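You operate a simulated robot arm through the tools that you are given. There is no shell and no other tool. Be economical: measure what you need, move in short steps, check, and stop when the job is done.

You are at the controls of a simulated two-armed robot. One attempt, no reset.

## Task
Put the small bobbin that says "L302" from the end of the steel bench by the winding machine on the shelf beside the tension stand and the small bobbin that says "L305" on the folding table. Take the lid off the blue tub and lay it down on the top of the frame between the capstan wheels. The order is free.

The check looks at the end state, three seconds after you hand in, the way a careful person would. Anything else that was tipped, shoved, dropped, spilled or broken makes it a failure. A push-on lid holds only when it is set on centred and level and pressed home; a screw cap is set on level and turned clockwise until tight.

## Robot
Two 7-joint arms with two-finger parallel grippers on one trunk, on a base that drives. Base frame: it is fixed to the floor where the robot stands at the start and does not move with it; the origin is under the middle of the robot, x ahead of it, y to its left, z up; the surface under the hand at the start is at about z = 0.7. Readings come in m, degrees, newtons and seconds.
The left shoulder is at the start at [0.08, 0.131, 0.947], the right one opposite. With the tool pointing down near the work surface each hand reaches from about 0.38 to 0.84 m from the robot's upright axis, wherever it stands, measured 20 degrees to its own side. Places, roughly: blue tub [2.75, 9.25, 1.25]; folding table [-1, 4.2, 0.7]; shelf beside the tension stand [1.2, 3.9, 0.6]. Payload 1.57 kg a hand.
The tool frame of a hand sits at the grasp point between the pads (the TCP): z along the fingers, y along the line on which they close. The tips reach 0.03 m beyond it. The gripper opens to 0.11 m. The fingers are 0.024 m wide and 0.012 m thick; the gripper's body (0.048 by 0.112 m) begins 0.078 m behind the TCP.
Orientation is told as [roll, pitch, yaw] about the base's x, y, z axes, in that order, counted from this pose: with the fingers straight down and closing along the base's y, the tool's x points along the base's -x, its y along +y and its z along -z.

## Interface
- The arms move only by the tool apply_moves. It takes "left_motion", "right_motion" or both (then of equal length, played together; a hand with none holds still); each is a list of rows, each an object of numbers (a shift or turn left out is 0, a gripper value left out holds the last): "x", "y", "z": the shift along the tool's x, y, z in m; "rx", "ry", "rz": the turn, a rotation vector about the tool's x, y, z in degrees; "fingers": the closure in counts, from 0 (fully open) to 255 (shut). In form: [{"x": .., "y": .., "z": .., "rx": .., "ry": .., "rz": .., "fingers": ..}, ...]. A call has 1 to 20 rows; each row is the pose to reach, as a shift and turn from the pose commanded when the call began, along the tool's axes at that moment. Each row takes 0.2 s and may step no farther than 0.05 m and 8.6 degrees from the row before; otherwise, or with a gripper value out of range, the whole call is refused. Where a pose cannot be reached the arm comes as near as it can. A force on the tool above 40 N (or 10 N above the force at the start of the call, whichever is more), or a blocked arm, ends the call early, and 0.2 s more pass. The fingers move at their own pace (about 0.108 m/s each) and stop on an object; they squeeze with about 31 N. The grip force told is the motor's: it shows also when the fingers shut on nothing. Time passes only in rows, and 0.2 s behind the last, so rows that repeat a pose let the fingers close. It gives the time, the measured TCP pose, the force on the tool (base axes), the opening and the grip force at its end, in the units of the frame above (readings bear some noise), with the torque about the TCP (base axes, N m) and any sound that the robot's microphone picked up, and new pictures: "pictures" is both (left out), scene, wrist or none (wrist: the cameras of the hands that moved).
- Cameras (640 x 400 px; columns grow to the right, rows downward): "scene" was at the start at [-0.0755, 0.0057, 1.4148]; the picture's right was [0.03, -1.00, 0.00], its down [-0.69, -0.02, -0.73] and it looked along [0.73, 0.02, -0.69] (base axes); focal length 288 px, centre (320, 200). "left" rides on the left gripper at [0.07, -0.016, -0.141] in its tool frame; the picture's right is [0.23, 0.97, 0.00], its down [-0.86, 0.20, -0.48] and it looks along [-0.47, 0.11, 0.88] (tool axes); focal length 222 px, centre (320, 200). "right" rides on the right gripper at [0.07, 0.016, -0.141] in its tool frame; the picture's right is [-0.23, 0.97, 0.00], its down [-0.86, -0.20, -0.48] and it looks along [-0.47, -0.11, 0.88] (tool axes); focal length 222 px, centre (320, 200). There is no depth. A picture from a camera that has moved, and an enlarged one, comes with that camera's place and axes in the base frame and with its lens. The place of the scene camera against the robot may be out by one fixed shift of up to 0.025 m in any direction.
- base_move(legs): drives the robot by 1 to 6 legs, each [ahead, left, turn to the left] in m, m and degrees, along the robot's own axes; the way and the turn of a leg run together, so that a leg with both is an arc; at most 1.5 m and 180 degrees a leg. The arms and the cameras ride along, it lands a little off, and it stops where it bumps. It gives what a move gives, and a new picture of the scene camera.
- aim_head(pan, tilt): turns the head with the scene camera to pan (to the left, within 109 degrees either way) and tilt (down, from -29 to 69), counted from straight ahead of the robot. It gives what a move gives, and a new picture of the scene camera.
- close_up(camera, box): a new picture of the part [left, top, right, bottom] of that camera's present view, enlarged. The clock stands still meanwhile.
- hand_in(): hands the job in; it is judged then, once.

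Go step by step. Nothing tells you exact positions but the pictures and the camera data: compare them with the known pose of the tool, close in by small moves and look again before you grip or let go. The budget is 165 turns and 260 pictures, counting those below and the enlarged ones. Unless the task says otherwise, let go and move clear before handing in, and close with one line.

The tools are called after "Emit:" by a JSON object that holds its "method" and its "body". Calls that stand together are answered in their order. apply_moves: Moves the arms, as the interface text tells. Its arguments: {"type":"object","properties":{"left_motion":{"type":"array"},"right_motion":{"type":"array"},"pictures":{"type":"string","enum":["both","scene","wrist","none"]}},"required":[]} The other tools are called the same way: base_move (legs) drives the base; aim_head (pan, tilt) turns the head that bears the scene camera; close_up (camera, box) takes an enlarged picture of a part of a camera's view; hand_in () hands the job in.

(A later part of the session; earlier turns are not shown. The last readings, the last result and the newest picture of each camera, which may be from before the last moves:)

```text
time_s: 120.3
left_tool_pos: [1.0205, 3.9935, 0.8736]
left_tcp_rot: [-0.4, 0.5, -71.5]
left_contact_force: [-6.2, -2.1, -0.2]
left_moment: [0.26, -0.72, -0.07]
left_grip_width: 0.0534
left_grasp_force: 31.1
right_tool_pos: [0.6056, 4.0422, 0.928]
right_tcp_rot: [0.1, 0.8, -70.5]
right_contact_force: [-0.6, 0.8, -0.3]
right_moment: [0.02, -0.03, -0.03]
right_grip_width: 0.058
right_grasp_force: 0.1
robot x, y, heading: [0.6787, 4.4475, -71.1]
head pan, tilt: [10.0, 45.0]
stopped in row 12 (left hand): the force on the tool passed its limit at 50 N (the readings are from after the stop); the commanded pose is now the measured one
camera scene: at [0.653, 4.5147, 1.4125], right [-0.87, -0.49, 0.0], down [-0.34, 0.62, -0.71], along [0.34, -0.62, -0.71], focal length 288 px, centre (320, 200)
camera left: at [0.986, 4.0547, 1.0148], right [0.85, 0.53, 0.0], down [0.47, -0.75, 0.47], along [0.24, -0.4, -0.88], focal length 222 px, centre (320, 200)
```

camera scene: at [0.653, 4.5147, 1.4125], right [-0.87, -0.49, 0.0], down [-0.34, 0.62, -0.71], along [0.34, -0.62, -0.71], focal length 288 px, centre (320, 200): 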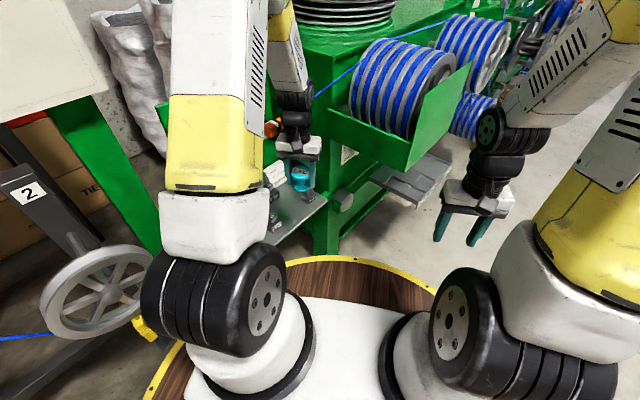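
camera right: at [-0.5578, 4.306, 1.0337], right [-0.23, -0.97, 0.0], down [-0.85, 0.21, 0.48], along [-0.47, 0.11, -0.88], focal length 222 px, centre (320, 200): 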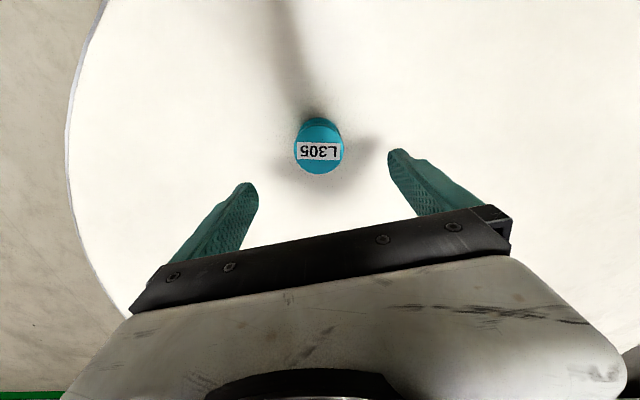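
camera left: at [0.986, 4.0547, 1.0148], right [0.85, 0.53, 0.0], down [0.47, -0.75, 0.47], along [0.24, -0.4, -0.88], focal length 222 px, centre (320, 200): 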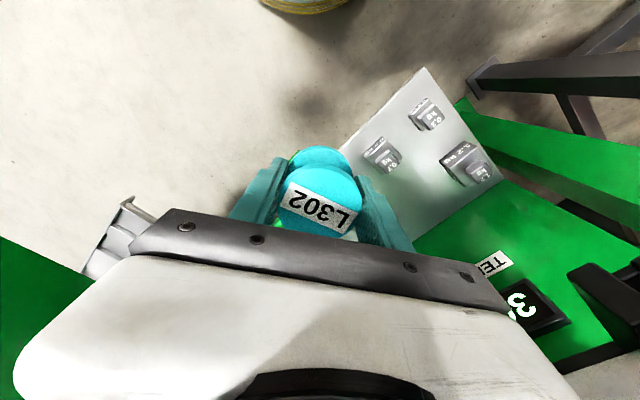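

The hand touched the tension sensor, which sticks out over the shelf's front edge (about (1.1, 4.0, 0.95–1.02)). A straight-down hand will not fit there, so I'll retract first and check the sensor.

Emit:
{"method": "apply_moves", "body": {"left_motion": [{"x": 0.003, "y": -0.006}, {"x": 0.009, "y": -0.016}, {"x": 0.018, "y": -0.028}, {"x": 0.028, "y": -0.04}, {"x": 0.038, "y": -0.052}, {"x": 0.048, "y": -0.064}, {"x": 0.058, "y": -0.076}, {"x": 0.068, "y": -0.088}, {"x": 0.078, "y": -0.098}, {"x": 0.086, "y": -0.106}, {"x": 0.091, "y": -0.111}, {"x": 0.091, "y": -0.111}], "pictures": "none"}}

Emit:
{"method": "base_move", "body": {"legs": [[-0.17, -0.37, 0]]}}

Emit:
{"method": "aim_head", "body": {"pan": 40, "tilt": 30}}

Emit:
{"method": "close_up", "body": {"camera": "scene", "box": [200, 80, 420, 260]}}

```text
time_s: 122.9
left_tool_pos: [0.8892, 4.0458, 0.8751]
left_tcp_rot: [-0.5, 0.5, -71.4]
left_contact_force: [-0.2, 0.6, -0.4]
left_moment: [0.0, -0.03, 0.01]
left_grip_width: 0.0534
left_grasp_force: 30.8
right_tool_pos: [0.605, 4.0415, 0.9274]
right_tcp_rot: [0.1, 0.9, -70.5]
right_contact_force: [1.0, 0.0, -0.2]
right_moment: [0.01, 0.02, -0.02]
right_grip_width: 0.0583
right_grasp_force: 0.0
robot x, y, heading: [0.6745, 4.4498, -71.0]
head pan, tilt: [10.0, 45.0]
```

```text
time_s: 125.4
left_tool_pos: [0.4843, 4.086, 0.8747]
left_tcp_rot: [-0.3, 0.5, -71.3]
left_contact_force: [1.1, 0.1, -0.3]
left_moment: [0.01, -0.01, 0.01]
left_grip_width: 0.0532
left_grasp_force: 31.2
right_tool_pos: [0.1975, 4.0808, 0.9265]
right_tcp_rot: [0.1, 0.9, -70.3]
right_contact_force: [-0.6, -1.0, -0.1]
right_moment: [-0.02, -0.01, 0.0]
right_grip_width: 0.0579
right_grasp_force: 0.0
robot x, y, heading: [0.273, 4.4902, -71.0]
head pan, tilt: [10.0, 45.0]
camera scene: at [0.2465, 4.5545, 1.4125], right [-0.87, -0.49, 0.0], down [-0.34, 0.62, -0.71], along [0.34, -0.62, -0.71], focal length 288 px, centre (320, 200)
```

scene: 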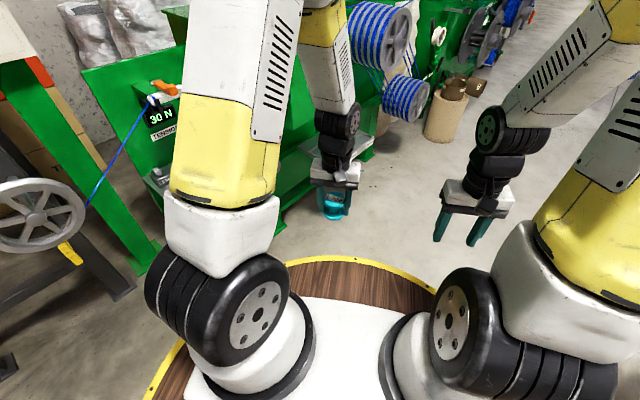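

```text
time_s: 126.4
left_tool_pos: [0.4829, 4.0852, 0.8751]
left_tcp_rot: [-0.3, 0.5, -71.3]
left_contact_force: [-0.8, 0.1, 0.0]
left_moment: [0.0, -0.02, -0.03]
left_grip_width: 0.0535
left_grasp_force: 31.2
right_tool_pos: [0.1979, 4.0809, 0.9265]
right_tcp_rot: [0.2, 1.0, -70.4]
right_contact_force: [0.3, 0.3, 0.2]
right_moment: [-0.01, 0.02, -0.02]
right_grip_width: 0.0583
right_grasp_force: 0.1
robot x, y, heading: [0.2691, 4.4867, -70.8]
head pan, tilt: [40.0, 30.0]
camera scene: at [0.2845, 4.5791, 1.4351], right [-0.51, -0.86, 0.0], down [-0.43, 0.26, -0.87], along [0.74, -0.44, -0.5], focal length 288 px, centre (320, 200)
```

scene: 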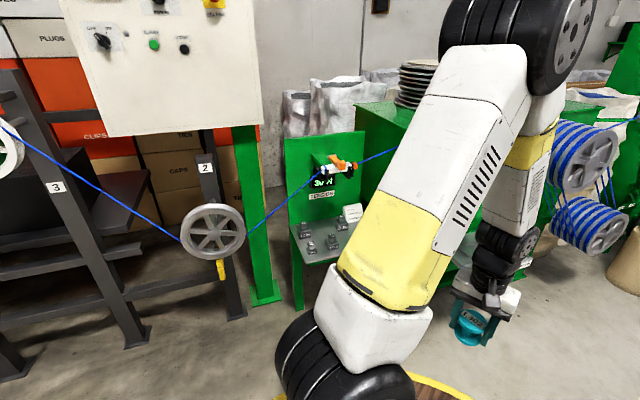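

```text
2.22 times, centred on (310, 170) of scene
camera zoom: at [0.2845, 4.5791, 1.4351], right [-0.51, -0.86, 0.0], down [-0.43, 0.26, -0.87], along [0.74, -0.44, -0.5], focal length 640 px, centre (342, 267)
```

zoom: 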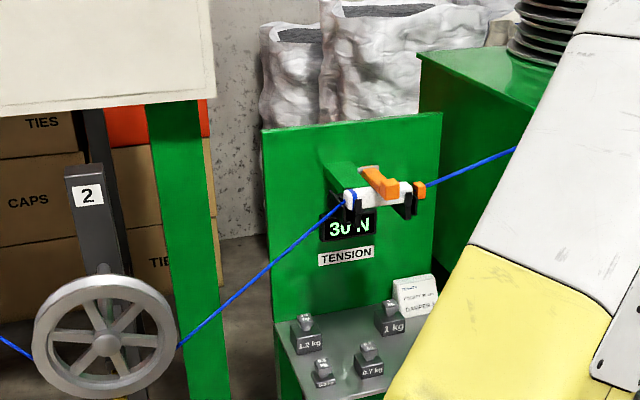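

The sensor is intact and still reads 30 N. I'll take L302 to the folding table, set it down and regrip it with a tilted hand that fits under the sensor.

Emit:
{"method": "base_move", "body": {"legs": [[0.28, -0.33, 0], [0, 0, -109]]}}

Emit:
{"method": "aim_head", "body": {"pan": 0, "tilt": 45}}

```text
time_s: 133.6
left_tool_pos: [-0.3924, 4.0599, 0.8744]
left_tcp_rot: [-0.2, 0.6, 178.5]
left_contact_force: [-0.3, -0.7, -0.2]
left_moment: [0.03, -0.01, 0.0]
left_grip_width: 0.0533
left_grasp_force: 31.0
right_tool_pos: [-0.2992, 4.3272, 0.927]
right_tcp_rot: [0.2, 0.9, 179.3]
right_contact_force: [-0.2, -0.4, 0.9]
right_moment: [-0.02, -0.01, -0.02]
right_grip_width: 0.0583
right_grasp_force: 0.1
robot x, y, heading: [0.0601, 4.1134, 178.9]
head pan, tilt: [40.0, 30.0]
camera scene: at [0.1111, 4.0625, 1.4351], right [-0.63, 0.78, 0.0], down [0.39, 0.31, -0.87], along [-0.67, -0.54, -0.5], focal length 288 px, centre (320, 200)
```

scene: 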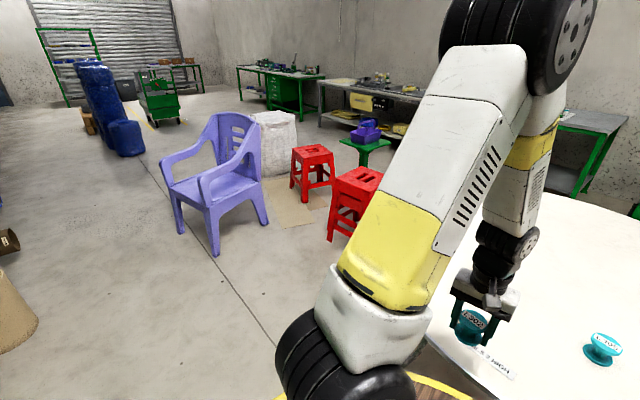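

```text
time_s: 134.7
left_tool_pos: [-0.3941, 4.0597, 0.8749]
left_tcp_rot: [-0.3, 0.4, 178.5]
left_contact_force: [1.1, -1.1, -0.5]
left_moment: [0.01, 0.03, 0.02]
left_grip_width: 0.0535
left_grasp_force: 30.8
right_tool_pos: [-0.2991, 4.3273, 0.9271]
right_tcp_rot: [0.1, 0.9, 179.3]
right_contact_force: [-0.9, 0.5, 0.4]
right_moment: [-0.03, 0.01, -0.01]
right_grip_width: 0.0579
right_grasp_force: 0.0
robot x, y, heading: [0.0623, 4.1195, 178.5]
head pan, tilt: [0.0, 45.0]
camera scene: at [0.1001, 4.1208, 1.4125], right [0.02, 1.0, 0.0], down [0.71, -0.01, -0.71], along [-0.71, 0.01, -0.71], focal length 288 px, centre (320, 200)
```

scene: 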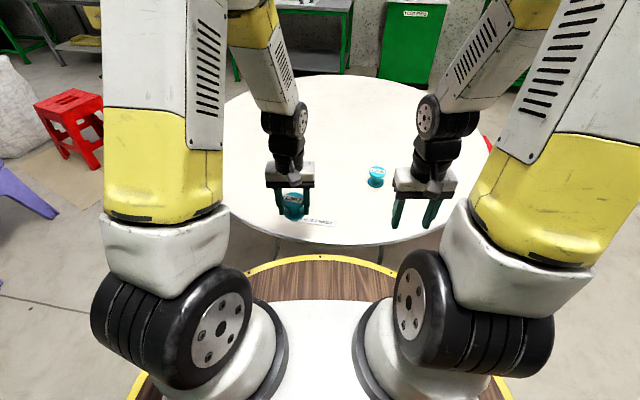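

I'll extend the left hand over a free part of the table.

Emit:
{"method": "apply_moves", "body": {"left_motion": [{"x": -0.004}, {"x": -0.012, "y": 0.002}, {"x": -0.023, "y": 0.006}, {"x": -0.036, "y": 0.01}, {"x": -0.05, "y": 0.014}, {"x": -0.064, "y": 0.018}, {"x": -0.078, "y": 0.022}, {"x": -0.092, "y": 0.026}, {"x": -0.106, "y": 0.03}, {"x": -0.12, "y": 0.034}, {"x": -0.134, "y": 0.038}, {"x": -0.148, "y": 0.042}, {"x": -0.162, "y": 0.046}, {"x": -0.175, "y": 0.05}, {"x": -0.187, "y": 0.054}, {"x": -0.197, "y": 0.058}, {"x": -0.203, "y": 0.06}, {"x": -0.206, "y": 0.06}, {"x": -0.206, "y": 0.06}], "pictures": "none"}}

Emit:
{"method": "apply_moves", "body": {"left_motion": [{"z": 0.004}, {"z": 0.012}, {"z": 0.022}, {"z": 0.034}, {"z": 0.046}, {"z": 0.058}, {"z": 0.07}, {"z": 0.08}, {"z": 0.088}, {"z": 0.094}, {"z": 0.098}, {"z": 0.101}, {"z": 0.103}, {"z": 0.105}], "pictures": "wrist"}}

```text
time_s: 138.7
left_tool_pos: [-0.5985, 4.0049, 0.8726]
left_tcp_rot: [-0.4, 0.5, 178.5]
left_contact_force: [0.2, -0.3, 0.0]
left_moment: [0.03, 0.0, 0.03]
left_grip_width: 0.0534
left_grasp_force: 31.1
right_tool_pos: [-0.2994, 4.3284, 0.9271]
right_tcp_rot: [0.3, 0.9, 179.3]
right_contact_force: [0.1, -0.8, -0.8]
right_moment: [-0.01, 0.0, 0.02]
right_grip_width: 0.0583
right_grasp_force: 0.1
robot x, y, heading: [0.0605, 4.1167, 178.7]
head pan, tilt: [0.0, 45.0]
```

```text
time_s: 141.7
left_tool_pos: [-0.6011, 4.0061, 0.7689]
left_tcp_rot: [-0.5, 0.2, 178.5]
left_contact_force: [4.1, 7.7, 39.9]
left_moment: [-0.91, 0.22, 0.08]
left_grip_width: 0.0532
left_grasp_force: 30.7
right_tool_pos: [-0.298, 4.3289, 0.9275]
right_tcp_rot: [0.2, 0.9, 179.2]
right_contact_force: [-0.7, 0.4, 0.8]
right_moment: [-0.03, -0.04, 0.01]
right_grip_width: 0.0585
right_grasp_force: 0.0
robot x, y, heading: [0.0608, 4.1163, 178.9]
head pan, tilt: [0.0, 45.0]
camera left: at [-0.5302, 4.0205, 0.9111], right [0.2, -0.98, -0.01], down [-0.86, -0.18, 0.47], along [-0.47, -0.09, -0.88], focal length 222 px, centre (320, 200)
```

left: 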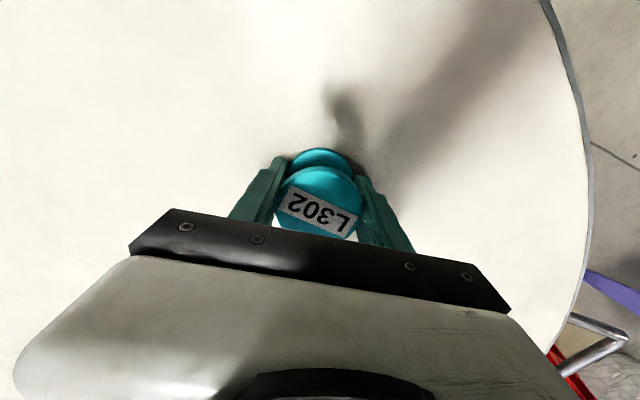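

L302 is down on the table. I'll open, tilt the hand 35° so the fingers point forward and down around the bobbin, and look.

Emit:
{"method": "apply_moves", "body": {"left_motion": [{"z": -0.002}, {"z": -0.002, "fingers": 150}, {"z": -0.002, "fingers": 0}, {"z": -0.004, "fingers": 0}, {"z": -0.008, "fingers": 0}, {"z": -0.012}, {"z": -0.012, "ry": -7}, {"z": -0.012, "ry": -14}, {"z": -0.012, "ry": -21}, {"z": -0.012, "ry": -28}, {"z": -0.012, "ry": -35}, {"z": -0.012, "ry": -35}]}}

Emit:
{"method": "close_up", "body": {"camera": "scene", "box": [230, 120, 390, 240]}}

```text
time_s: 144.3
left_tool_pos: [-0.5989, 4.0054, 0.779]
left_tcp_rot: [-0.4, -34.4, 178.8]
left_contact_force: [-0.3, 0.7, -0.2]
left_moment: [0.01, -0.01, -0.02]
left_grip_width: 0.1102
left_grasp_force: 0.1
right_tool_pos: [-0.299, 4.3275, 0.9275]
right_tcp_rot: [0.2, 0.9, 179.2]
right_contact_force: [0.3, 0.0, 0.7]
right_moment: [0.03, 0.0, -0.01]
right_grip_width: 0.0582
right_grasp_force: 0.1
robot x, y, heading: [0.061, 4.1177, 178.9]
head pan, tilt: [0.0, 45.0]
camera scene: at [0.1001, 4.1209, 1.4125], right [0.02, 1.0, 0.0], down [0.71, -0.01, -0.71], along [-0.71, 0.01, -0.71], focal length 288 px, centre (320, 200)
camera left: at [-0.4601, 4.0179, 0.8561], right [0.16, -0.98, -0.13], down [-0.44, -0.19, 0.88], along [-0.88, -0.08, -0.46], focal length 222 px, centre (320, 200)
```

scene: 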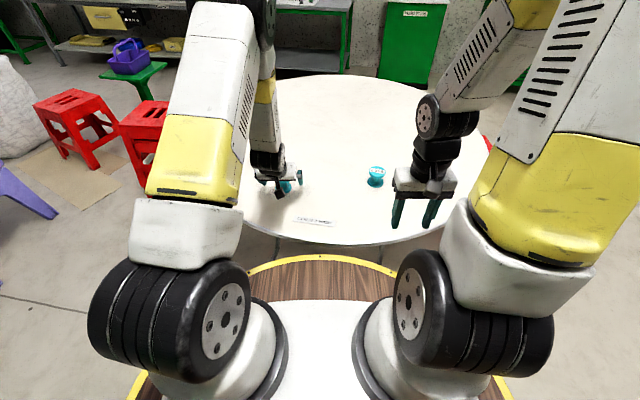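
left: 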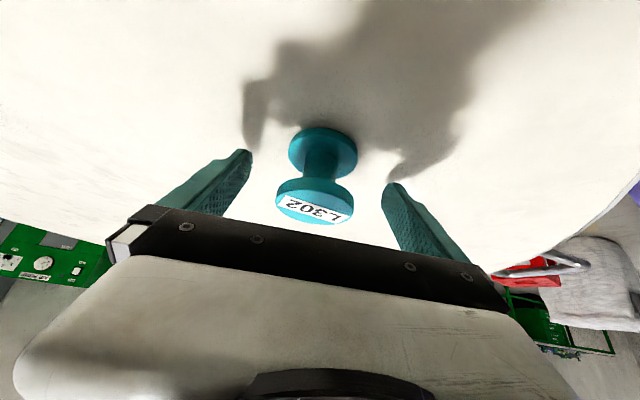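

```text
3.33 times, centred on (310, 180) of scene
camera zoom: at [0.1001, 4.1209, 1.4125], right [0.02, 1.0, 0.0], down [0.71, -0.01, -0.71], along [-0.71, 0.01, -0.71], focal length 960 px, centre (353, 267)
```

zoom: 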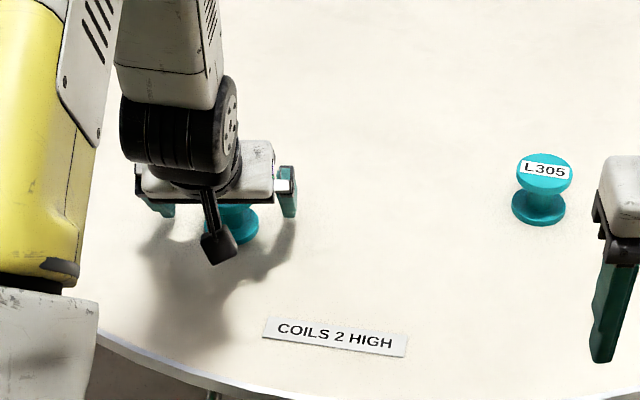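

The bobbin stands upright between the tilted fingers. I'll lower 8 mm vertically and close.

Emit:
{"method": "apply_moves", "body": {"left_motion": [{"z": 0.0065, "x": 0.0046}, {"z": 0.0065, "x": 0.0046}, {"z": 0.0065, "x": 0.0046, "fingers": 130}, {"z": 0.0065, "x": 0.0046, "fingers": 255}, {"z": 0.0065, "x": 0.0046}, {"z": 0.0065, "x": 0.0046}, {"z": 0.0065, "x": 0.0046}], "pictures": "none"}}

Emit:
{"method": "apply_moves", "body": {"left_motion": [{"z": -0.0016, "x": -0.0011}, {"z": -0.0041, "x": -0.0029}, {"z": -0.0082, "x": -0.0057}, {"z": -0.0131, "x": -0.0092}, {"z": -0.0205, "x": -0.0144}, {"z": -0.0287, "x": -0.0201}, {"z": -0.0369, "x": -0.0258}, {"z": -0.0451, "x": -0.0316}, {"z": -0.0533, "x": -0.0373}, {"z": -0.0614, "x": -0.043}, {"z": -0.0655, "x": -0.0459}, {"z": -0.0655, "x": -0.0459}]}}

```text
time_s: 145.9
left_tool_pos: [-0.5982, 4.0052, 0.7712]
left_tcp_rot: [-0.4, -34.5, 178.7]
left_contact_force: [-1.2, 0.8, 1.1]
left_moment: [-0.05, 0.02, 0.03]
left_grip_width: 0.053
left_grasp_force: 31.6
right_tool_pos: [-0.2986, 4.3276, 0.9263]
right_tcp_rot: [0.2, 0.9, 179.4]
right_contact_force: [0.2, 1.0, 0.6]
right_moment: [0.0, -0.02, -0.01]
right_grip_width: 0.0582
right_grasp_force: 0.0
robot x, y, heading: [0.0592, 4.1197, 179.0]
head pan, tilt: [0.0, 45.0]
```

```text
time_s: 148.5
left_tool_pos: [-0.599, 4.0052, 0.8508]
left_tcp_rot: [-0.5, -34.5, 178.8]
left_contact_force: [1.0, 0.5, 0.0]
left_moment: [-0.01, -0.01, -0.01]
left_grip_width: 0.053
left_grasp_force: 30.9
right_tool_pos: [-0.2984, 4.3276, 0.9275]
right_tcp_rot: [0.2, 0.9, 179.3]
right_contact_force: [-0.7, 0.5, 0.7]
right_moment: [0.02, 0.02, 0.0]
right_grip_width: 0.0583
right_grasp_force: 0.1
robot x, y, heading: [0.06, 4.1211, 178.7]
head pan, tilt: [0.0, 45.0]
camera scene: at [0.1001, 4.1209, 1.4125], right [0.02, 1.0, 0.0], down [0.71, -0.01, -0.71], along [-0.71, 0.01, -0.71], focal length 288 px, centre (320, 200)
camera left: at [-0.4606, 4.0173, 0.9277], right [0.16, -0.98, -0.13], down [-0.44, -0.19, 0.88], along [-0.88, -0.08, -0.46], focal length 222 px, centre (320, 200)
```

scene: 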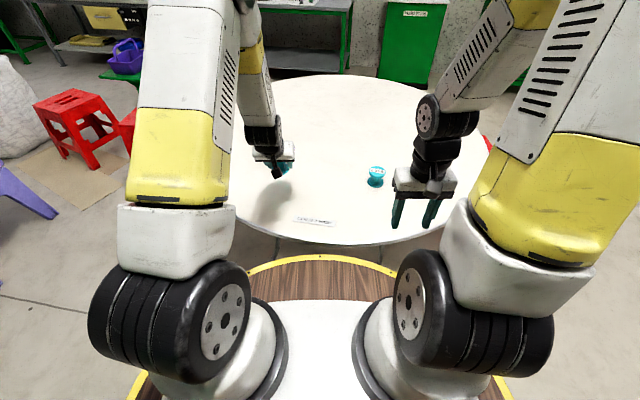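
left: 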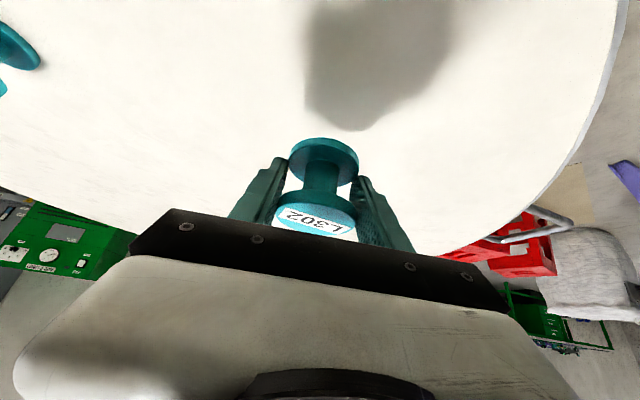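

L302 is regripped upright with the hand tilted 35°. I'll retract it, turn, and stage northwest of the shelf.

Emit:
{"method": "apply_moves", "body": {"left_motion": [{"z": -0.002, "x": 0.003}, {"z": -0.006, "x": 0.009}, {"z": -0.013, "x": 0.018}, {"z": -0.021, "x": 0.03}, {"z": -0.03, "x": 0.043}, {"z": -0.039, "x": 0.056}, {"z": -0.048, "x": 0.069}, {"z": -0.057, "x": 0.082}, {"z": -0.066, "x": 0.095}, {"z": -0.075, "x": 0.108}, {"z": -0.084, "x": 0.12}, {"z": -0.092, "x": 0.131}, {"z": -0.098, "x": 0.139}, {"z": -0.101, "x": 0.144}, {"z": -0.101, "x": 0.144}], "pictures": "none"}}

Emit:
{"method": "base_move", "body": {"legs": [[0, 0, 124], [-0.17, 0.51, 0]]}}

Emit:
{"method": "aim_head", "body": {"pan": 15, "tilt": 35}}

```text
time_s: 151.7
left_tool_pos: [-0.4436, 4.0026, 0.8503]
left_tcp_rot: [-0.4, -34.5, 178.7]
left_contact_force: [-0.2, 0.8, -0.4]
left_moment: [-0.03, 0.01, 0.0]
left_grip_width: 0.0535
left_grasp_force: 31.4
left hand out of reach, approached as far as the arm can: row 12, 13, 14, 15
right_tool_pos: [-0.2978, 4.3276, 0.929]
right_tcp_rot: [0.3, 0.9, 179.3]
right_contact_force: [0.1, 0.5, 0.4]
right_moment: [0.0, -0.01, 0.03]
right_grip_width: 0.0583
right_grasp_force: 0.1
robot x, y, heading: [0.0625, 4.1199, 178.8]
head pan, tilt: [0.0, 45.0]
```

```text
time_s: 159.9
left_tool_pos: [0.7873, 4.1836, 0.8503]
left_tcp_rot: [-0.4, -34.4, -57.5]
left_contact_force: [-1.1, 0.4, -0.7]
left_moment: [0.02, 0.03, 0.02]
left_grip_width: 0.0532
left_grasp_force: 31.4
right_tool_pos: [0.4355, 4.1243, 0.9279]
right_tcp_rot: [0.2, 0.9, -57.0]
right_contact_force: [-0.1, -0.1, -0.3]
right_moment: [0.0, 0.02, 0.0]
right_grip_width: 0.0582
right_grasp_force: 0.1
robot x, y, heading: [0.4101, 4.5392, -57.4]
head pan, tilt: [0.0, 45.0]
camera scene: at [0.3607, 4.5917, 1.4125], right [-0.84, -0.54, 0.0], down [-0.38, 0.6, -0.71], along [0.38, -0.6, -0.71], focal length 288 px, centre (320, 200)
```

scene: 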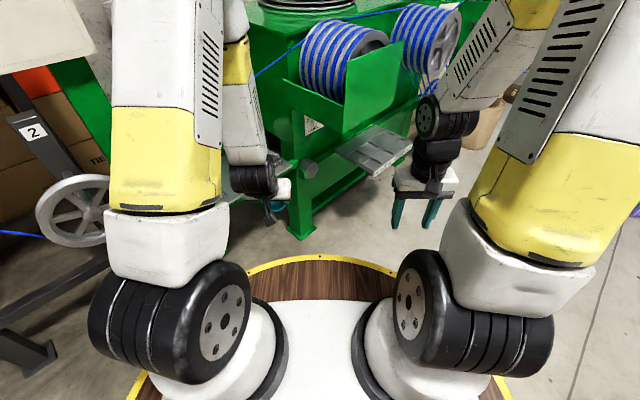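

```text
time_s: 160.7
left_tool_pos: [0.7874, 4.1832, 0.8504]
left_tcp_rot: [-0.4, -34.4, -57.7]
left_contact_force: [-0.2, -0.3, -0.4]
left_moment: [0.0, 0.02, -0.01]
left_grip_width: 0.0536
left_grasp_force: 30.8
right_tool_pos: [0.4352, 4.1248, 0.9267]
right_tcp_rot: [0.2, 0.8, -57.0]
right_contact_force: [-0.5, -0.2, 0.5]
right_moment: [-0.01, 0.0, 0.0]
right_grip_width: 0.0585
right_grasp_force: 0.1
robot x, y, heading: [0.4109, 4.5408, -57.3]
head pan, tilt: [15.0, 35.0]
camera scene: at [0.3819, 4.6007, 1.4273], right [-0.67, -0.74, 0.0], down [-0.42, 0.39, -0.82], along [0.6, -0.55, -0.57], focal length 288 px, centre (320, 200)
```

scene: 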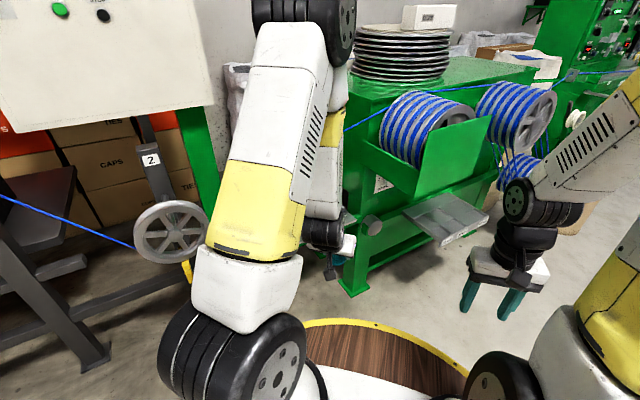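

I'm staged. Next I'll yaw the hand to -40° and lower it to z ≈ 0.69, in free air in front of the shelf.

Emit:
{"method": "apply_moves", "body": {"left_motion": [{"z": 0.003, "x": 0.002, "rx": -1, "rz": -1.5}, {"z": 0.01, "x": 0.007, "rx": -2.5, "rz": -3.6}, {"z": 0.019, "x": 0.013, "rx": -4, "rz": -5.8}, {"z": 0.029, "x": 0.02, "rx": -5.5, "rz": -8}, {"z": 0.039, "x": 0.027, "rx": -7, "rz": -10.2}, {"z": 0.049, "x": 0.034, "rx": -8.5, "rz": -12.4}, {"z": 0.059, "x": 0.04, "rx": -9.9, "rz": -14.4}, {"z": 0.069, "x": 0.047, "rx": -9.9, "rz": -14.4}, {"z": 0.079, "x": 0.054, "rx": -9.9, "rz": -14.4}, {"z": 0.089, "x": 0.061, "rx": -9.9, "rz": -14.4}, {"z": 0.099, "x": 0.068, "rx": -9.9, "rz": -14.4}, {"z": 0.109, "x": 0.075, "rx": -9.9, "rz": -14.4}, {"z": 0.119, "x": 0.081, "rx": -9.9, "rz": -14.4}, {"z": 0.127, "x": 0.087, "rx": -9.9, "rz": -14.4}, {"z": 0.131, "x": 0.09, "rx": -9.9, "rz": -14.4}, {"z": 0.131, "x": 0.09, "rx": -9.9, "rz": -14.4}]}}

```text
time_s: 164.1
left_tool_pos: [0.7864, 4.182, 0.692]
left_tcp_rot: [-0.4, -34.3, -40.1]
left_contact_force: [0.8, 0.4, -0.9]
left_moment: [0.0, 0.0, -0.02]
left_grip_width: 0.0534
left_grasp_force: 30.8
right_tool_pos: [0.4359, 4.1244, 0.9271]
right_tcp_rot: [0.1, 0.9, -57.1]
right_contact_force: [-0.9, -1.0, 0.2]
right_moment: [0.0, 0.03, -0.01]
right_grip_width: 0.0582
right_grasp_force: 0.1
robot x, y, heading: [0.4111, 4.5384, -57.9]
head pan, tilt: [15.0, 35.0]
camera scene: at [0.382, 4.6008, 1.4273], right [-0.67, -0.74, 0.0], down [-0.42, 0.39, -0.82], along [0.6, -0.55, -0.57], focal length 288 px, centre (320, 200)
camera left: at [0.6729, 4.2592, 0.7686], right [0.49, 0.86, -0.13], down [0.46, -0.13, 0.88], along [0.74, -0.49, -0.46], focal length 222 px, centre (320, 200)
```

scene: 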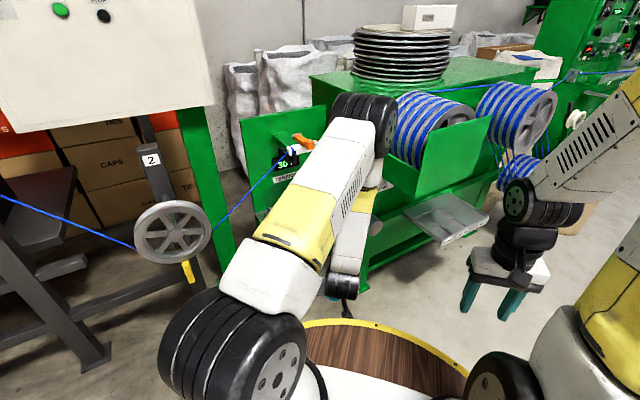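
left: 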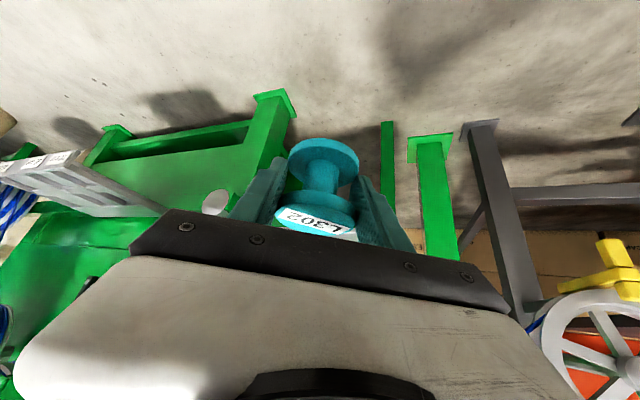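

The elbow would swing over the sensor at this short reach. I'll undo the hand yaw, step the robot farther back with heading -40°, and reach in with the arm extended.

Emit:
{"method": "apply_moves", "body": {"left_motion": [{"rx": 1, "rz": 1.5}, {"rx": 2.5, "rz": 3.6}, {"rx": 4, "rz": 5.8}, {"rx": 5.5, "rz": 8}, {"rx": 7, "rz": 10.2}, {"rx": 8.5, "rz": 12.4}, {"rx": 9.9, "rz": 14.4}, {"rx": 9.9, "rz": 14.4}], "pictures": "none"}}

Emit:
{"method": "base_move", "body": {"legs": [[-0.01, -0.19, 0], [0, 0, 17.5]]}}

```text
time_s: 165.9
left_tool_pos: [0.7851, 4.1837, 0.6912]
left_tcp_rot: [-0.4, -34.4, -57.6]
left_contact_force: [-0.5, -0.3, -0.4]
left_moment: [0.04, -0.02, 0.0]
left_grip_width: 0.0533
left_grasp_force: 31.2
right_tool_pos: [0.4365, 4.125, 0.9271]
right_tcp_rot: [0.2, 0.9, -57.0]
right_contact_force: [0.4, -0.4, 0.1]
right_moment: [-0.02, 0.0, -0.01]
right_grip_width: 0.058
right_grasp_force: 0.1
robot x, y, heading: [0.4114, 4.5385, -57.6]
head pan, tilt: [15.0, 35.0]
```

```text
time_s: 168.5
left_tool_pos: [0.7072, 4.2174, 0.692]
left_tcp_rot: [-0.4, -34.5, -40.1]
left_contact_force: [0.1, -0.1, -0.8]
left_moment: [0.02, -0.01, 0.01]
left_grip_width: 0.0534
left_grasp_force: 31.6
right_tool_pos: [0.3904, 4.0555, 0.9274]
right_tcp_rot: [0.1, 0.9, -39.4]
right_contact_force: [0.0, 0.2, -0.1]
right_moment: [-0.02, -0.01, 0.0]
right_grip_width: 0.0578
right_grasp_force: 0.0
robot x, y, heading: [0.2487, 4.4453, -39.7]
head pan, tilt: [15.0, 35.0]
camera scene: at [0.1962, 4.4991, 1.4273], right [-0.42, -0.91, 0.0], down [-0.52, 0.24, -0.82], along [0.74, -0.34, -0.57], focal length 288 px, centre (320, 200)
```

scene: 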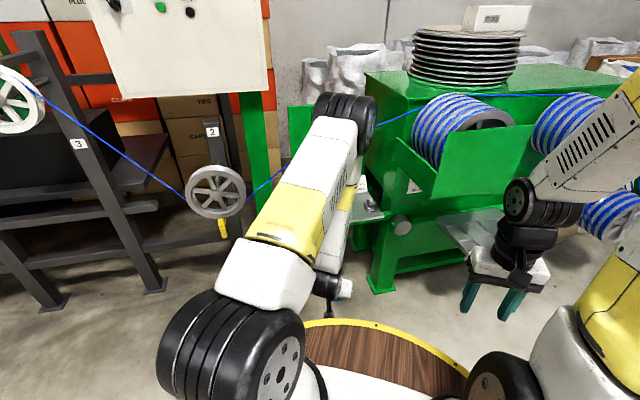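

I'll extend the arm 0.25 m forward horizontally, in front of the shelf.

Emit:
{"method": "apply_moves", "body": {"left_motion": [{"z": 0.002, "x": -0.003}, {"z": 0.007, "x": -0.01}, {"z": 0.014, "x": -0.02}, {"z": 0.022, "x": -0.032}, {"z": 0.031, "x": -0.045}, {"z": 0.04, "x": -0.058}, {"z": 0.049, "x": -0.071}, {"z": 0.058, "x": -0.084}, {"z": 0.067, "x": -0.097}, {"z": 0.076, "x": -0.11}, {"z": 0.085, "x": -0.124}, {"z": 0.094, "x": -0.137}, {"z": 0.103, "x": -0.15}, {"z": 0.112, "x": -0.163}, {"z": 0.121, "x": -0.176}, {"z": 0.13, "x": -0.189}, {"z": 0.137, "x": -0.199}, {"z": 0.1415, "x": -0.206}, {"z": 0.1415, "x": -0.206}]}}

```text
time_s: 172.5
left_tool_pos: [0.8982, 4.0537, 0.6902]
left_tcp_rot: [-0.4, -34.4, -40.0]
left_contact_force: [0.0, -0.6, -0.3]
left_moment: [-0.02, -0.02, 0.05]
left_grip_width: 0.0536
left_grasp_force: 31.2
right_tool_pos: [0.3913, 4.0558, 0.928]
right_tcp_rot: [0.3, 0.8, -39.4]
right_contact_force: [-0.7, 0.2, -0.7]
right_moment: [0.01, 0.01, 0.01]
right_grip_width: 0.0584
right_grasp_force: 0.0
robot x, y, heading: [0.242, 4.4431, -39.9]
head pan, tilt: [15.0, 35.0]
camera scene: at [0.1962, 4.4991, 1.4273], right [-0.42, -0.91, 0.0], down [-0.52, 0.24, -0.82], along [0.74, -0.34, -0.57], focal length 288 px, centre (320, 200)
camera left: at [0.7842, 4.131, 0.7669], right [0.49, 0.86, -0.13], down [0.46, -0.12, 0.88], along [0.74, -0.49, -0.46], focal length 222 px, centre (320, 200)
```

scene: 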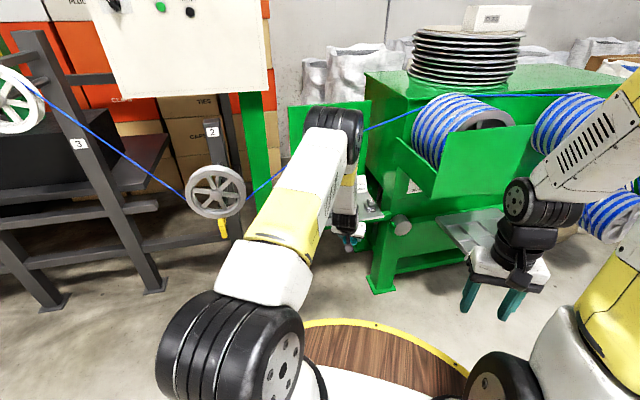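
left: 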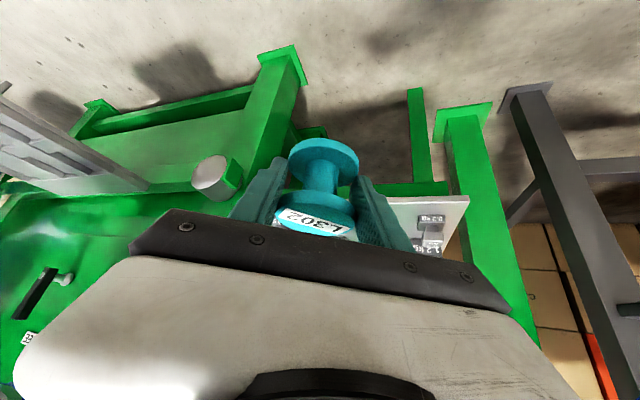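

The wrist view confirms the shelf corner at (1.10, 4.16) and z = 0.60. I'll go forward under the sensor line in two stages.

Emit:
{"method": "apply_moves", "body": {"left_motion": [{"z": 0.002, "x": -0.003, "y": 0.002}, {"z": 0.007, "x": -0.01, "y": 0.007}, {"z": 0.014, "x": -0.02, "y": 0.013}, {"z": 0.022, "x": -0.032, "y": 0.02}, {"z": 0.031, "x": -0.045, "y": 0.026}, {"z": 0.04, "x": -0.058, "y": 0.032}, {"z": 0.049, "x": -0.071, "y": 0.0375}, {"z": 0.058, "x": -0.084, "y": 0.0375}, {"z": 0.067, "x": -0.097, "y": 0.0375}, {"z": 0.076, "x": -0.11, "y": 0.0375}, {"z": 0.083, "x": -0.12, "y": 0.0375}, {"z": 0.085, "x": -0.124, "y": 0.0375}, {"z": 0.085, "x": -0.124, "y": 0.0375}]}}

Emit:
{"method": "close_up", "body": {"camera": "scene", "box": [280, 80, 440, 260]}}

```text
time_s: 175.3
left_tool_pos: [1.0363, 3.9867, 0.6921]
left_tcp_rot: [-0.4, -34.4, -40.0]
left_contact_force: [-0.5, -0.1, -0.8]
left_moment: [0.01, -0.02, -0.02]
left_grip_width: 0.0532
left_grasp_force: 30.6
right_tool_pos: [0.392, 4.0558, 0.9275]
right_tcp_rot: [0.2, 0.9, -39.4]
right_contact_force: [0.0, 0.1, 0.3]
right_moment: [0.01, -0.03, 0.01]
right_grip_width: 0.0583
right_grasp_force: 0.1
robot x, y, heading: [0.2423, 4.445, -39.7]
head pan, tilt: [15.0, 35.0]
camera scene: at [0.1962, 4.4991, 1.4273], right [-0.42, -0.91, 0.0], down [-0.52, 0.24, -0.82], along [0.74, -0.34, -0.57], focal length 288 px, centre (320, 200)
camera left: at [0.9222, 4.0636, 0.768], right [0.49, 0.86, -0.13], down [0.46, -0.12, 0.88], along [0.74, -0.49, -0.46], focal length 222 px, centre (320, 200)
```

scene: 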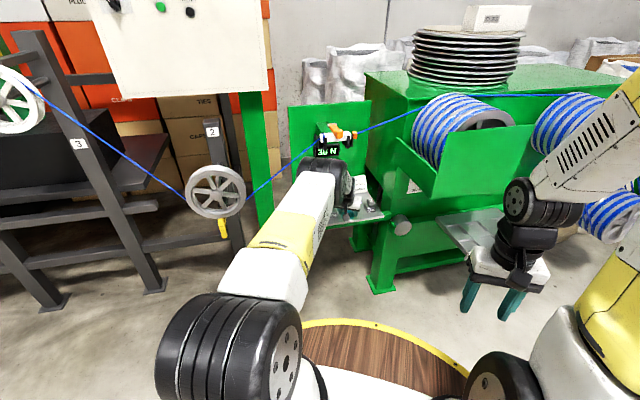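
left: 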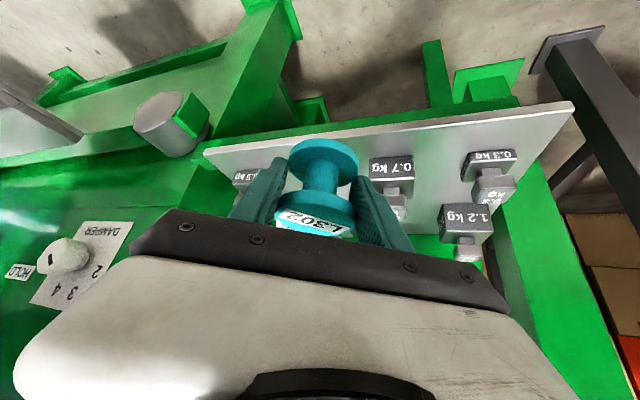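

```text
2.22 times, centred on (360, 170) of scene
camera zoom: at [0.1962, 4.4991, 1.4273], right [-0.42, -0.91, 0.0], down [-0.52, 0.24, -0.82], along [0.74, -0.34, -0.57], focal length 640 px, centre (231, 267)
```

zoom: 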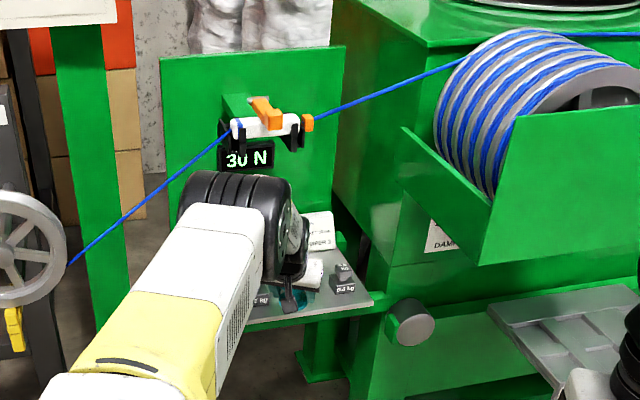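

The sensor is intact and the arm stays clear of it. The weights check out at 0.7 kg (1.14, 4.01) and 0.5 kg (1.08, 3.83). I'll go forward the last 9 cm to (1.105, 3.927).

Emit:
{"method": "apply_moves", "body": {"left_motion": [{"z": 0.002, "x": -0.003}, {"z": 0.006, "x": -0.009, "y": -0.002}, {"z": 0.012, "x": -0.018, "y": -0.004}, {"z": 0.019, "x": -0.028, "y": -0.004}, {"z": 0.026, "x": -0.038, "y": -0.004}, {"z": 0.033, "x": -0.048, "y": -0.004}, {"z": 0.04, "x": -0.058, "y": -0.004}, {"z": 0.046, "x": -0.067, "y": -0.004}, {"z": 0.05, "x": -0.073, "y": -0.004}, {"z": 0.051, "x": -0.074, "y": -0.004}, {"z": 0.051, "x": -0.074, "y": -0.004}]}}

Emit:
{"method": "close_up", "body": {"camera": "scene", "box": [280, 80, 440, 260]}}

```text
time_s: 177.7
left_tool_pos: [1.0564, 3.9631, 0.6962]
left_tcp_rot: [-0.4, -34.3, -40.0]
left_contact_force: [-0.7, 0.0, -0.2]
left_moment: [0.02, 0.05, -0.01]
left_grip_width: 0.053
left_grasp_force: 30.8
left hand out of reach, approached as far as the arm can: row 4, 5, 6, 7, 8, 9, 10, 11
right_tool_pos: [0.3907, 4.0547, 0.9289]
right_tcp_rot: [0.2, 0.8, -39.5]
right_contact_force: [0.2, -0.9, 0.2]
right_moment: [0.01, 0.07, 0.0]
right_grip_width: 0.0582
right_grasp_force: 0.0
robot x, y, heading: [0.2422, 4.4423, -39.7]
head pan, tilt: [15.0, 35.0]
camera scene: at [0.1962, 4.4991, 1.4273], right [-0.42, -0.91, 0.0], down [-0.52, 0.24, -0.82], along [0.74, -0.34, -0.57], focal length 288 px, centre (320, 200)
camera left: at [0.9419, 4.0397, 0.7729], right [0.49, 0.86, -0.13], down [0.46, -0.12, 0.88], along [0.74, -0.49, -0.46], focal length 222 px, centre (320, 200)
```

scene: 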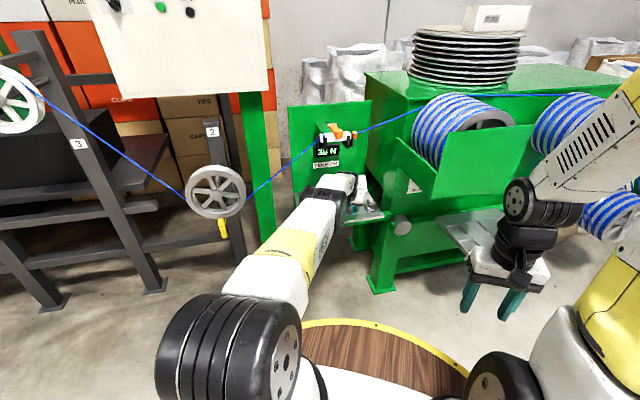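
left: 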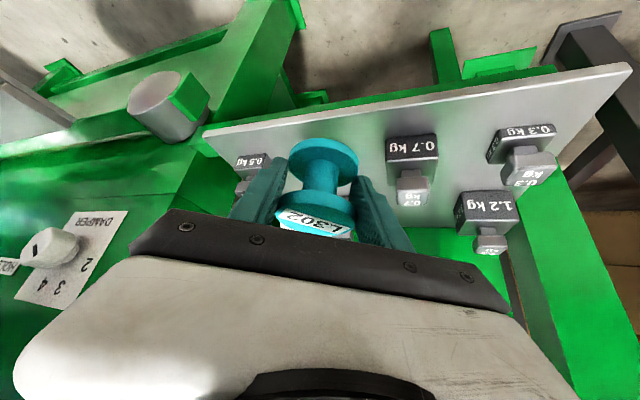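

```text
2.22 times, centred on (360, 170) of scene
camera zoom: at [0.1962, 4.4991, 1.4273], right [-0.42, -0.91, 0.0], down [-0.52, 0.24, -0.82], along [0.74, -0.34, -0.57], focal length 640 px, centre (231, 267)
```

zoom: 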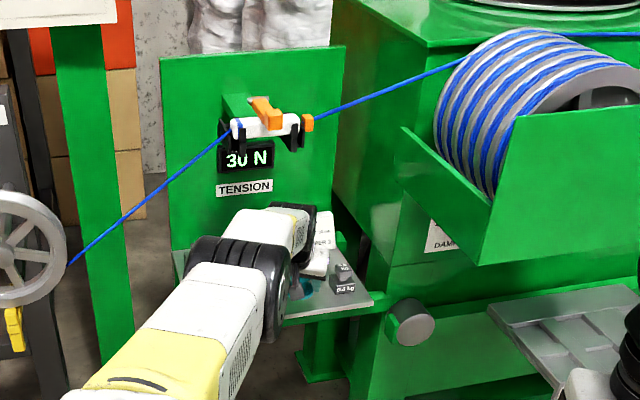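

The arm is at full stretch and 6 cm short. I'll pull back to the previous pose and then bring the base a little closer.

Emit:
{"method": "apply_moves", "body": {"left_motion": [{"z": -0.006, "x": 0.009}, {"z": -0.014, "x": 0.02}, {"z": -0.024, "x": 0.035}, {"z": -0.034, "x": 0.05}, {"z": -0.044, "x": 0.064}, {"z": -0.051, "x": 0.074}, {"z": -0.051, "x": 0.074}], "pictures": "none"}}

```text
time_s: 179.3
left_tool_pos: [0.9872, 4.0196, 0.6918]
left_tcp_rot: [-0.4, -34.4, -40.0]
left_contact_force: [-0.6, -0.4, 0.3]
left_moment: [-0.01, 0.0, -0.01]
left_grip_width: 0.0536
left_grasp_force: 30.5
right_tool_pos: [0.3898, 4.0558, 0.9273]
right_tcp_rot: [0.2, 0.9, -39.4]
right_contact_force: [0.2, 0.2, 0.2]
right_moment: [0.01, 0.01, -0.01]
right_grip_width: 0.0582
right_grasp_force: 0.0
robot x, y, heading: [0.2423, 4.442, -40.1]
head pan, tilt: [15.0, 35.0]
```

Emit:
{"method": "base_move", "body": {"legs": [[0.1, 0, 0]]}}

Emit:
{"method": "close_up", "body": {"camera": "left", "box": [0, 0, 640, 400]}}

```text
time_s: 180.4
left_tool_pos: [1.0658, 3.9538, 0.693]
left_tcp_rot: [-0.4, -34.4, -40.0]
left_contact_force: [-0.7, -0.7, -0.2]
left_moment: [-0.02, 0.03, 0.0]
left_grip_width: 0.0534
left_grasp_force: 31.3
right_tool_pos: [0.4689, 3.9893, 0.928]
right_tcp_rot: [0.2, 1.0, -39.5]
right_contact_force: [1.0, 0.7, -0.1]
right_moment: [-0.01, -0.05, -0.01]
right_grip_width: 0.0581
right_grasp_force: 0.1
robot x, y, heading: [0.3213, 4.3771, -39.9]
head pan, tilt: [15.0, 35.0]
camera scene: at [0.2757, 4.4328, 1.4273], right [-0.42, -0.91, 0.0], down [-0.52, 0.24, -0.82], along [0.74, -0.34, -0.57], focal length 288 px, centre (320, 200)
```

scene: 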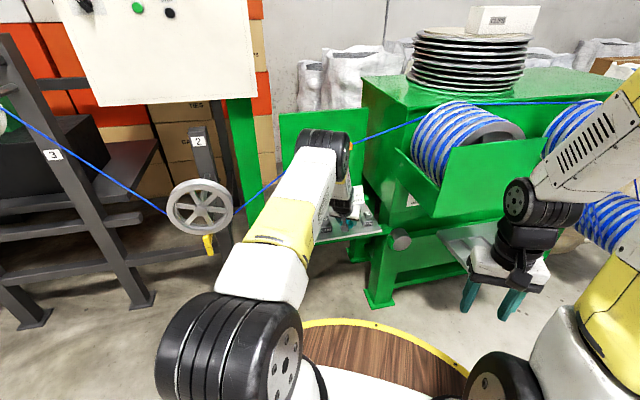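

```text
1.00 times, centred on (320, 200) of left (not enlarged: the box is as wide or as high as the picture)
camera zoom: at [0.9513, 4.0306, 0.769], right [0.49, 0.86, -0.13], down [0.46, -0.12, 0.88], along [0.74, -0.49, -0.46], focal length 222 px, centre (320, 200)
```

zoom: 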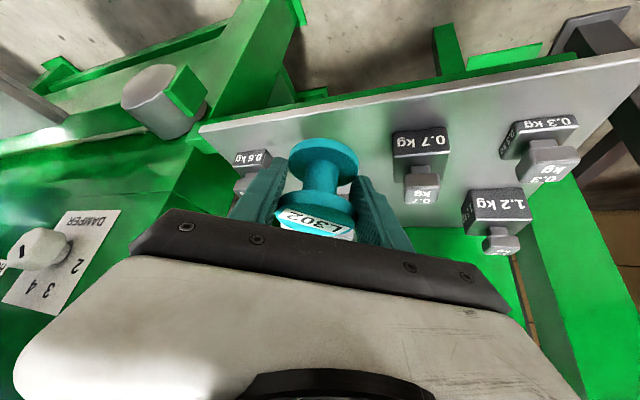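

Now 5 cm forward, then down to just above the shelf.

Emit:
{"method": "apply_moves", "body": {"left_motion": [{"z": 0.002, "x": -0.003}, {"z": 0.007, "x": -0.01, "y": 0.002}, {"z": 0.013, "x": -0.019, "y": 0.004}, {"z": 0.02, "x": -0.029, "y": 0.004}, {"z": 0.026, "x": -0.037, "y": 0.004}, {"z": 0.0283, "x": -0.041, "y": 0.004}, {"z": 0.0316, "x": -0.0387, "y": 0.004}, {"z": 0.0386, "x": -0.0339, "y": 0.004}, {"z": 0.0469, "x": -0.0282, "y": 0.004}, {"z": 0.0551, "x": -0.0226, "y": 0.004}, {"z": 0.0634, "x": -0.0169, "y": 0.004}, {"z": 0.0671, "x": -0.0144, "y": 0.004}, {"z": 0.0671, "x": -0.0144, "y": 0.004}]}}

Emit:
{"method": "close_up", "body": {"camera": "scene", "box": [270, 90, 430, 270]}}

```text
time_s: 183.2
left_tool_pos: [1.1079, 3.9258, 0.645]
left_tcp_rot: [-0.4, -34.4, -40.0]
left_contact_force: [0.5, 0.1, -0.1]
left_moment: [-0.03, 0.01, 0.01]
left_grip_width: 0.0532
left_grasp_force: 30.9
right_tool_pos: [0.4698, 3.9894, 0.9264]
right_tcp_rot: [0.2, 0.9, -39.6]
right_contact_force: [-0.2, 0.4, -0.2]
right_moment: [0.01, 0.02, 0.0]
right_grip_width: 0.0581
right_grasp_force: 0.1
robot x, y, heading: [0.3191, 4.3787, -40.0]
head pan, tilt: [15.0, 35.0]
camera scene: at [0.2758, 4.4327, 1.4273], right [-0.42, -0.91, 0.0], down [-0.52, 0.24, -0.82], along [0.74, -0.34, -0.57], focal length 288 px, centre (320, 200)
camera left: at [0.992, 4.0019, 0.7213], right [0.49, 0.86, -0.13], down [0.46, -0.12, 0.88], along [0.74, -0.49, -0.46], focal length 222 px, centre (320, 200)
```

scene: 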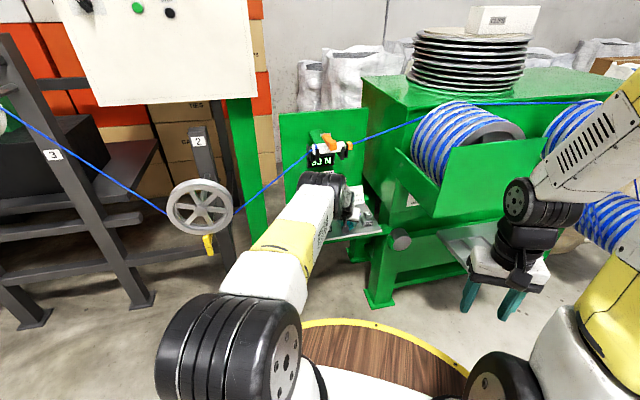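
left: 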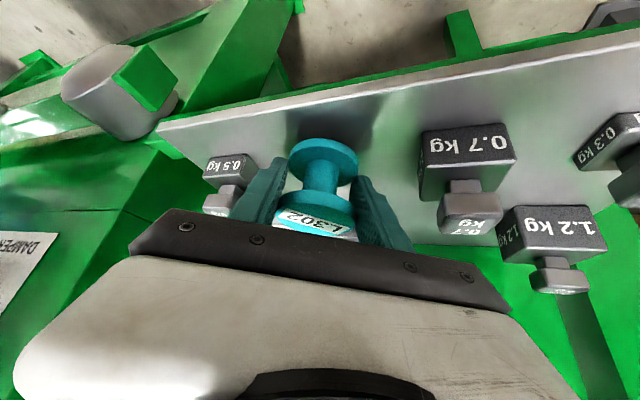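

```text
2.22 times, centred on (350, 180) of scene
camera zoom: at [0.2758, 4.4327, 1.4273], right [-0.42, -0.91, 0.0], down [-0.52, 0.24, -0.82], along [0.74, -0.34, -0.57], focal length 640 px, centre (253, 244)
```

zoom: 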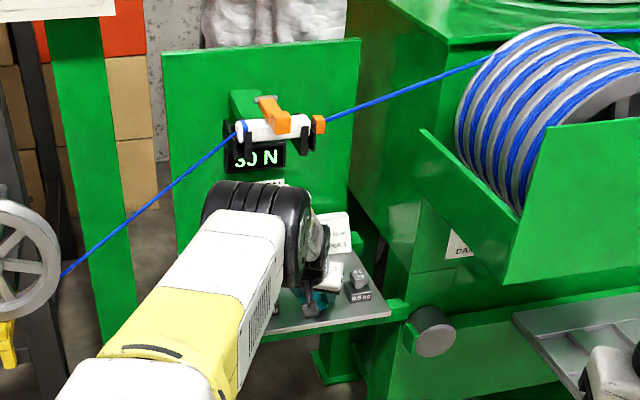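

The bobbin is above the free spot with 3 cm to the weights on both sides. I'll lower the last bit in small steps.

Emit:
{"method": "apply_moves", "body": {"left_motion": [{"z": 0.0016, "x": 0.0011}, {"z": 0.0033, "x": 0.0023}, {"z": 0.005, "x": 0.0034}, {"z": 0.0066, "x": 0.0045}, {"z": 0.0066, "x": 0.0045}], "pictures": "wrist"}}

```text
time_s: 184.4
left_tool_pos: [1.1075, 3.9248, 0.6374]
left_tcp_rot: [-0.4, -34.3, -39.9]
left_contact_force: [-1.3, -0.5, 0.2]
left_moment: [0.02, -0.06, 0.01]
left_grip_width: 0.0534
left_grasp_force: 30.7
right_tool_pos: [0.4686, 3.9895, 0.9268]
right_tcp_rot: [0.2, 0.9, -39.5]
right_contact_force: [0.9, -0.2, -0.3]
right_moment: [-0.01, 0.02, -0.01]
right_grip_width: 0.058
right_grasp_force: 0.0
robot x, y, heading: [0.32, 4.3776, -39.7]
head pan, tilt: [15.0, 35.0]
camera left: at [0.9929, 4.0017, 0.7135], right [0.49, 0.86, -0.13], down [0.46, -0.12, 0.88], along [0.74, -0.49, -0.46], focal length 222 px, centre (320, 200)
```

left: 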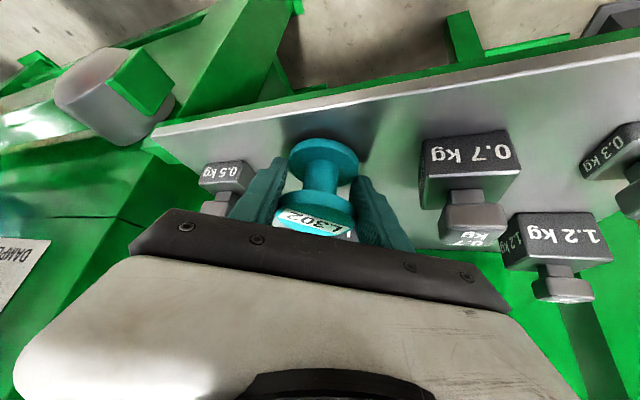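

No contact yet. I'll lower more in 1.5 mm steps.

Emit:
{"method": "apply_moves", "body": {"left_motion": [{"z": 0.0012, "x": 0.0008}, {"z": 0.0025, "x": 0.0017}, {"z": 0.0037, "x": 0.0025}, {"z": 0.0037, "x": 0.0025}], "pictures": "none"}}

```text
time_s: 185.4
left_tool_pos: [1.1068, 3.9241, 0.6326]
left_tcp_rot: [-0.4, -34.5, -39.9]
left_contact_force: [0.2, 1.5, 2.2]
left_moment: [0.06, -0.07, 0.01]
left_grip_width: 0.0534
left_grasp_force: 31.4
right_tool_pos: [0.469, 3.9891, 0.9281]
right_tcp_rot: [0.2, 0.9, -39.4]
right_contact_force: [-0.3, 0.9, -0.3]
right_moment: [0.01, 0.0, 0.05]
right_grip_width: 0.058
right_grasp_force: 0.1
robot x, y, heading: [0.3214, 4.3751, -39.9]
head pan, tilt: [15.0, 35.0]
```

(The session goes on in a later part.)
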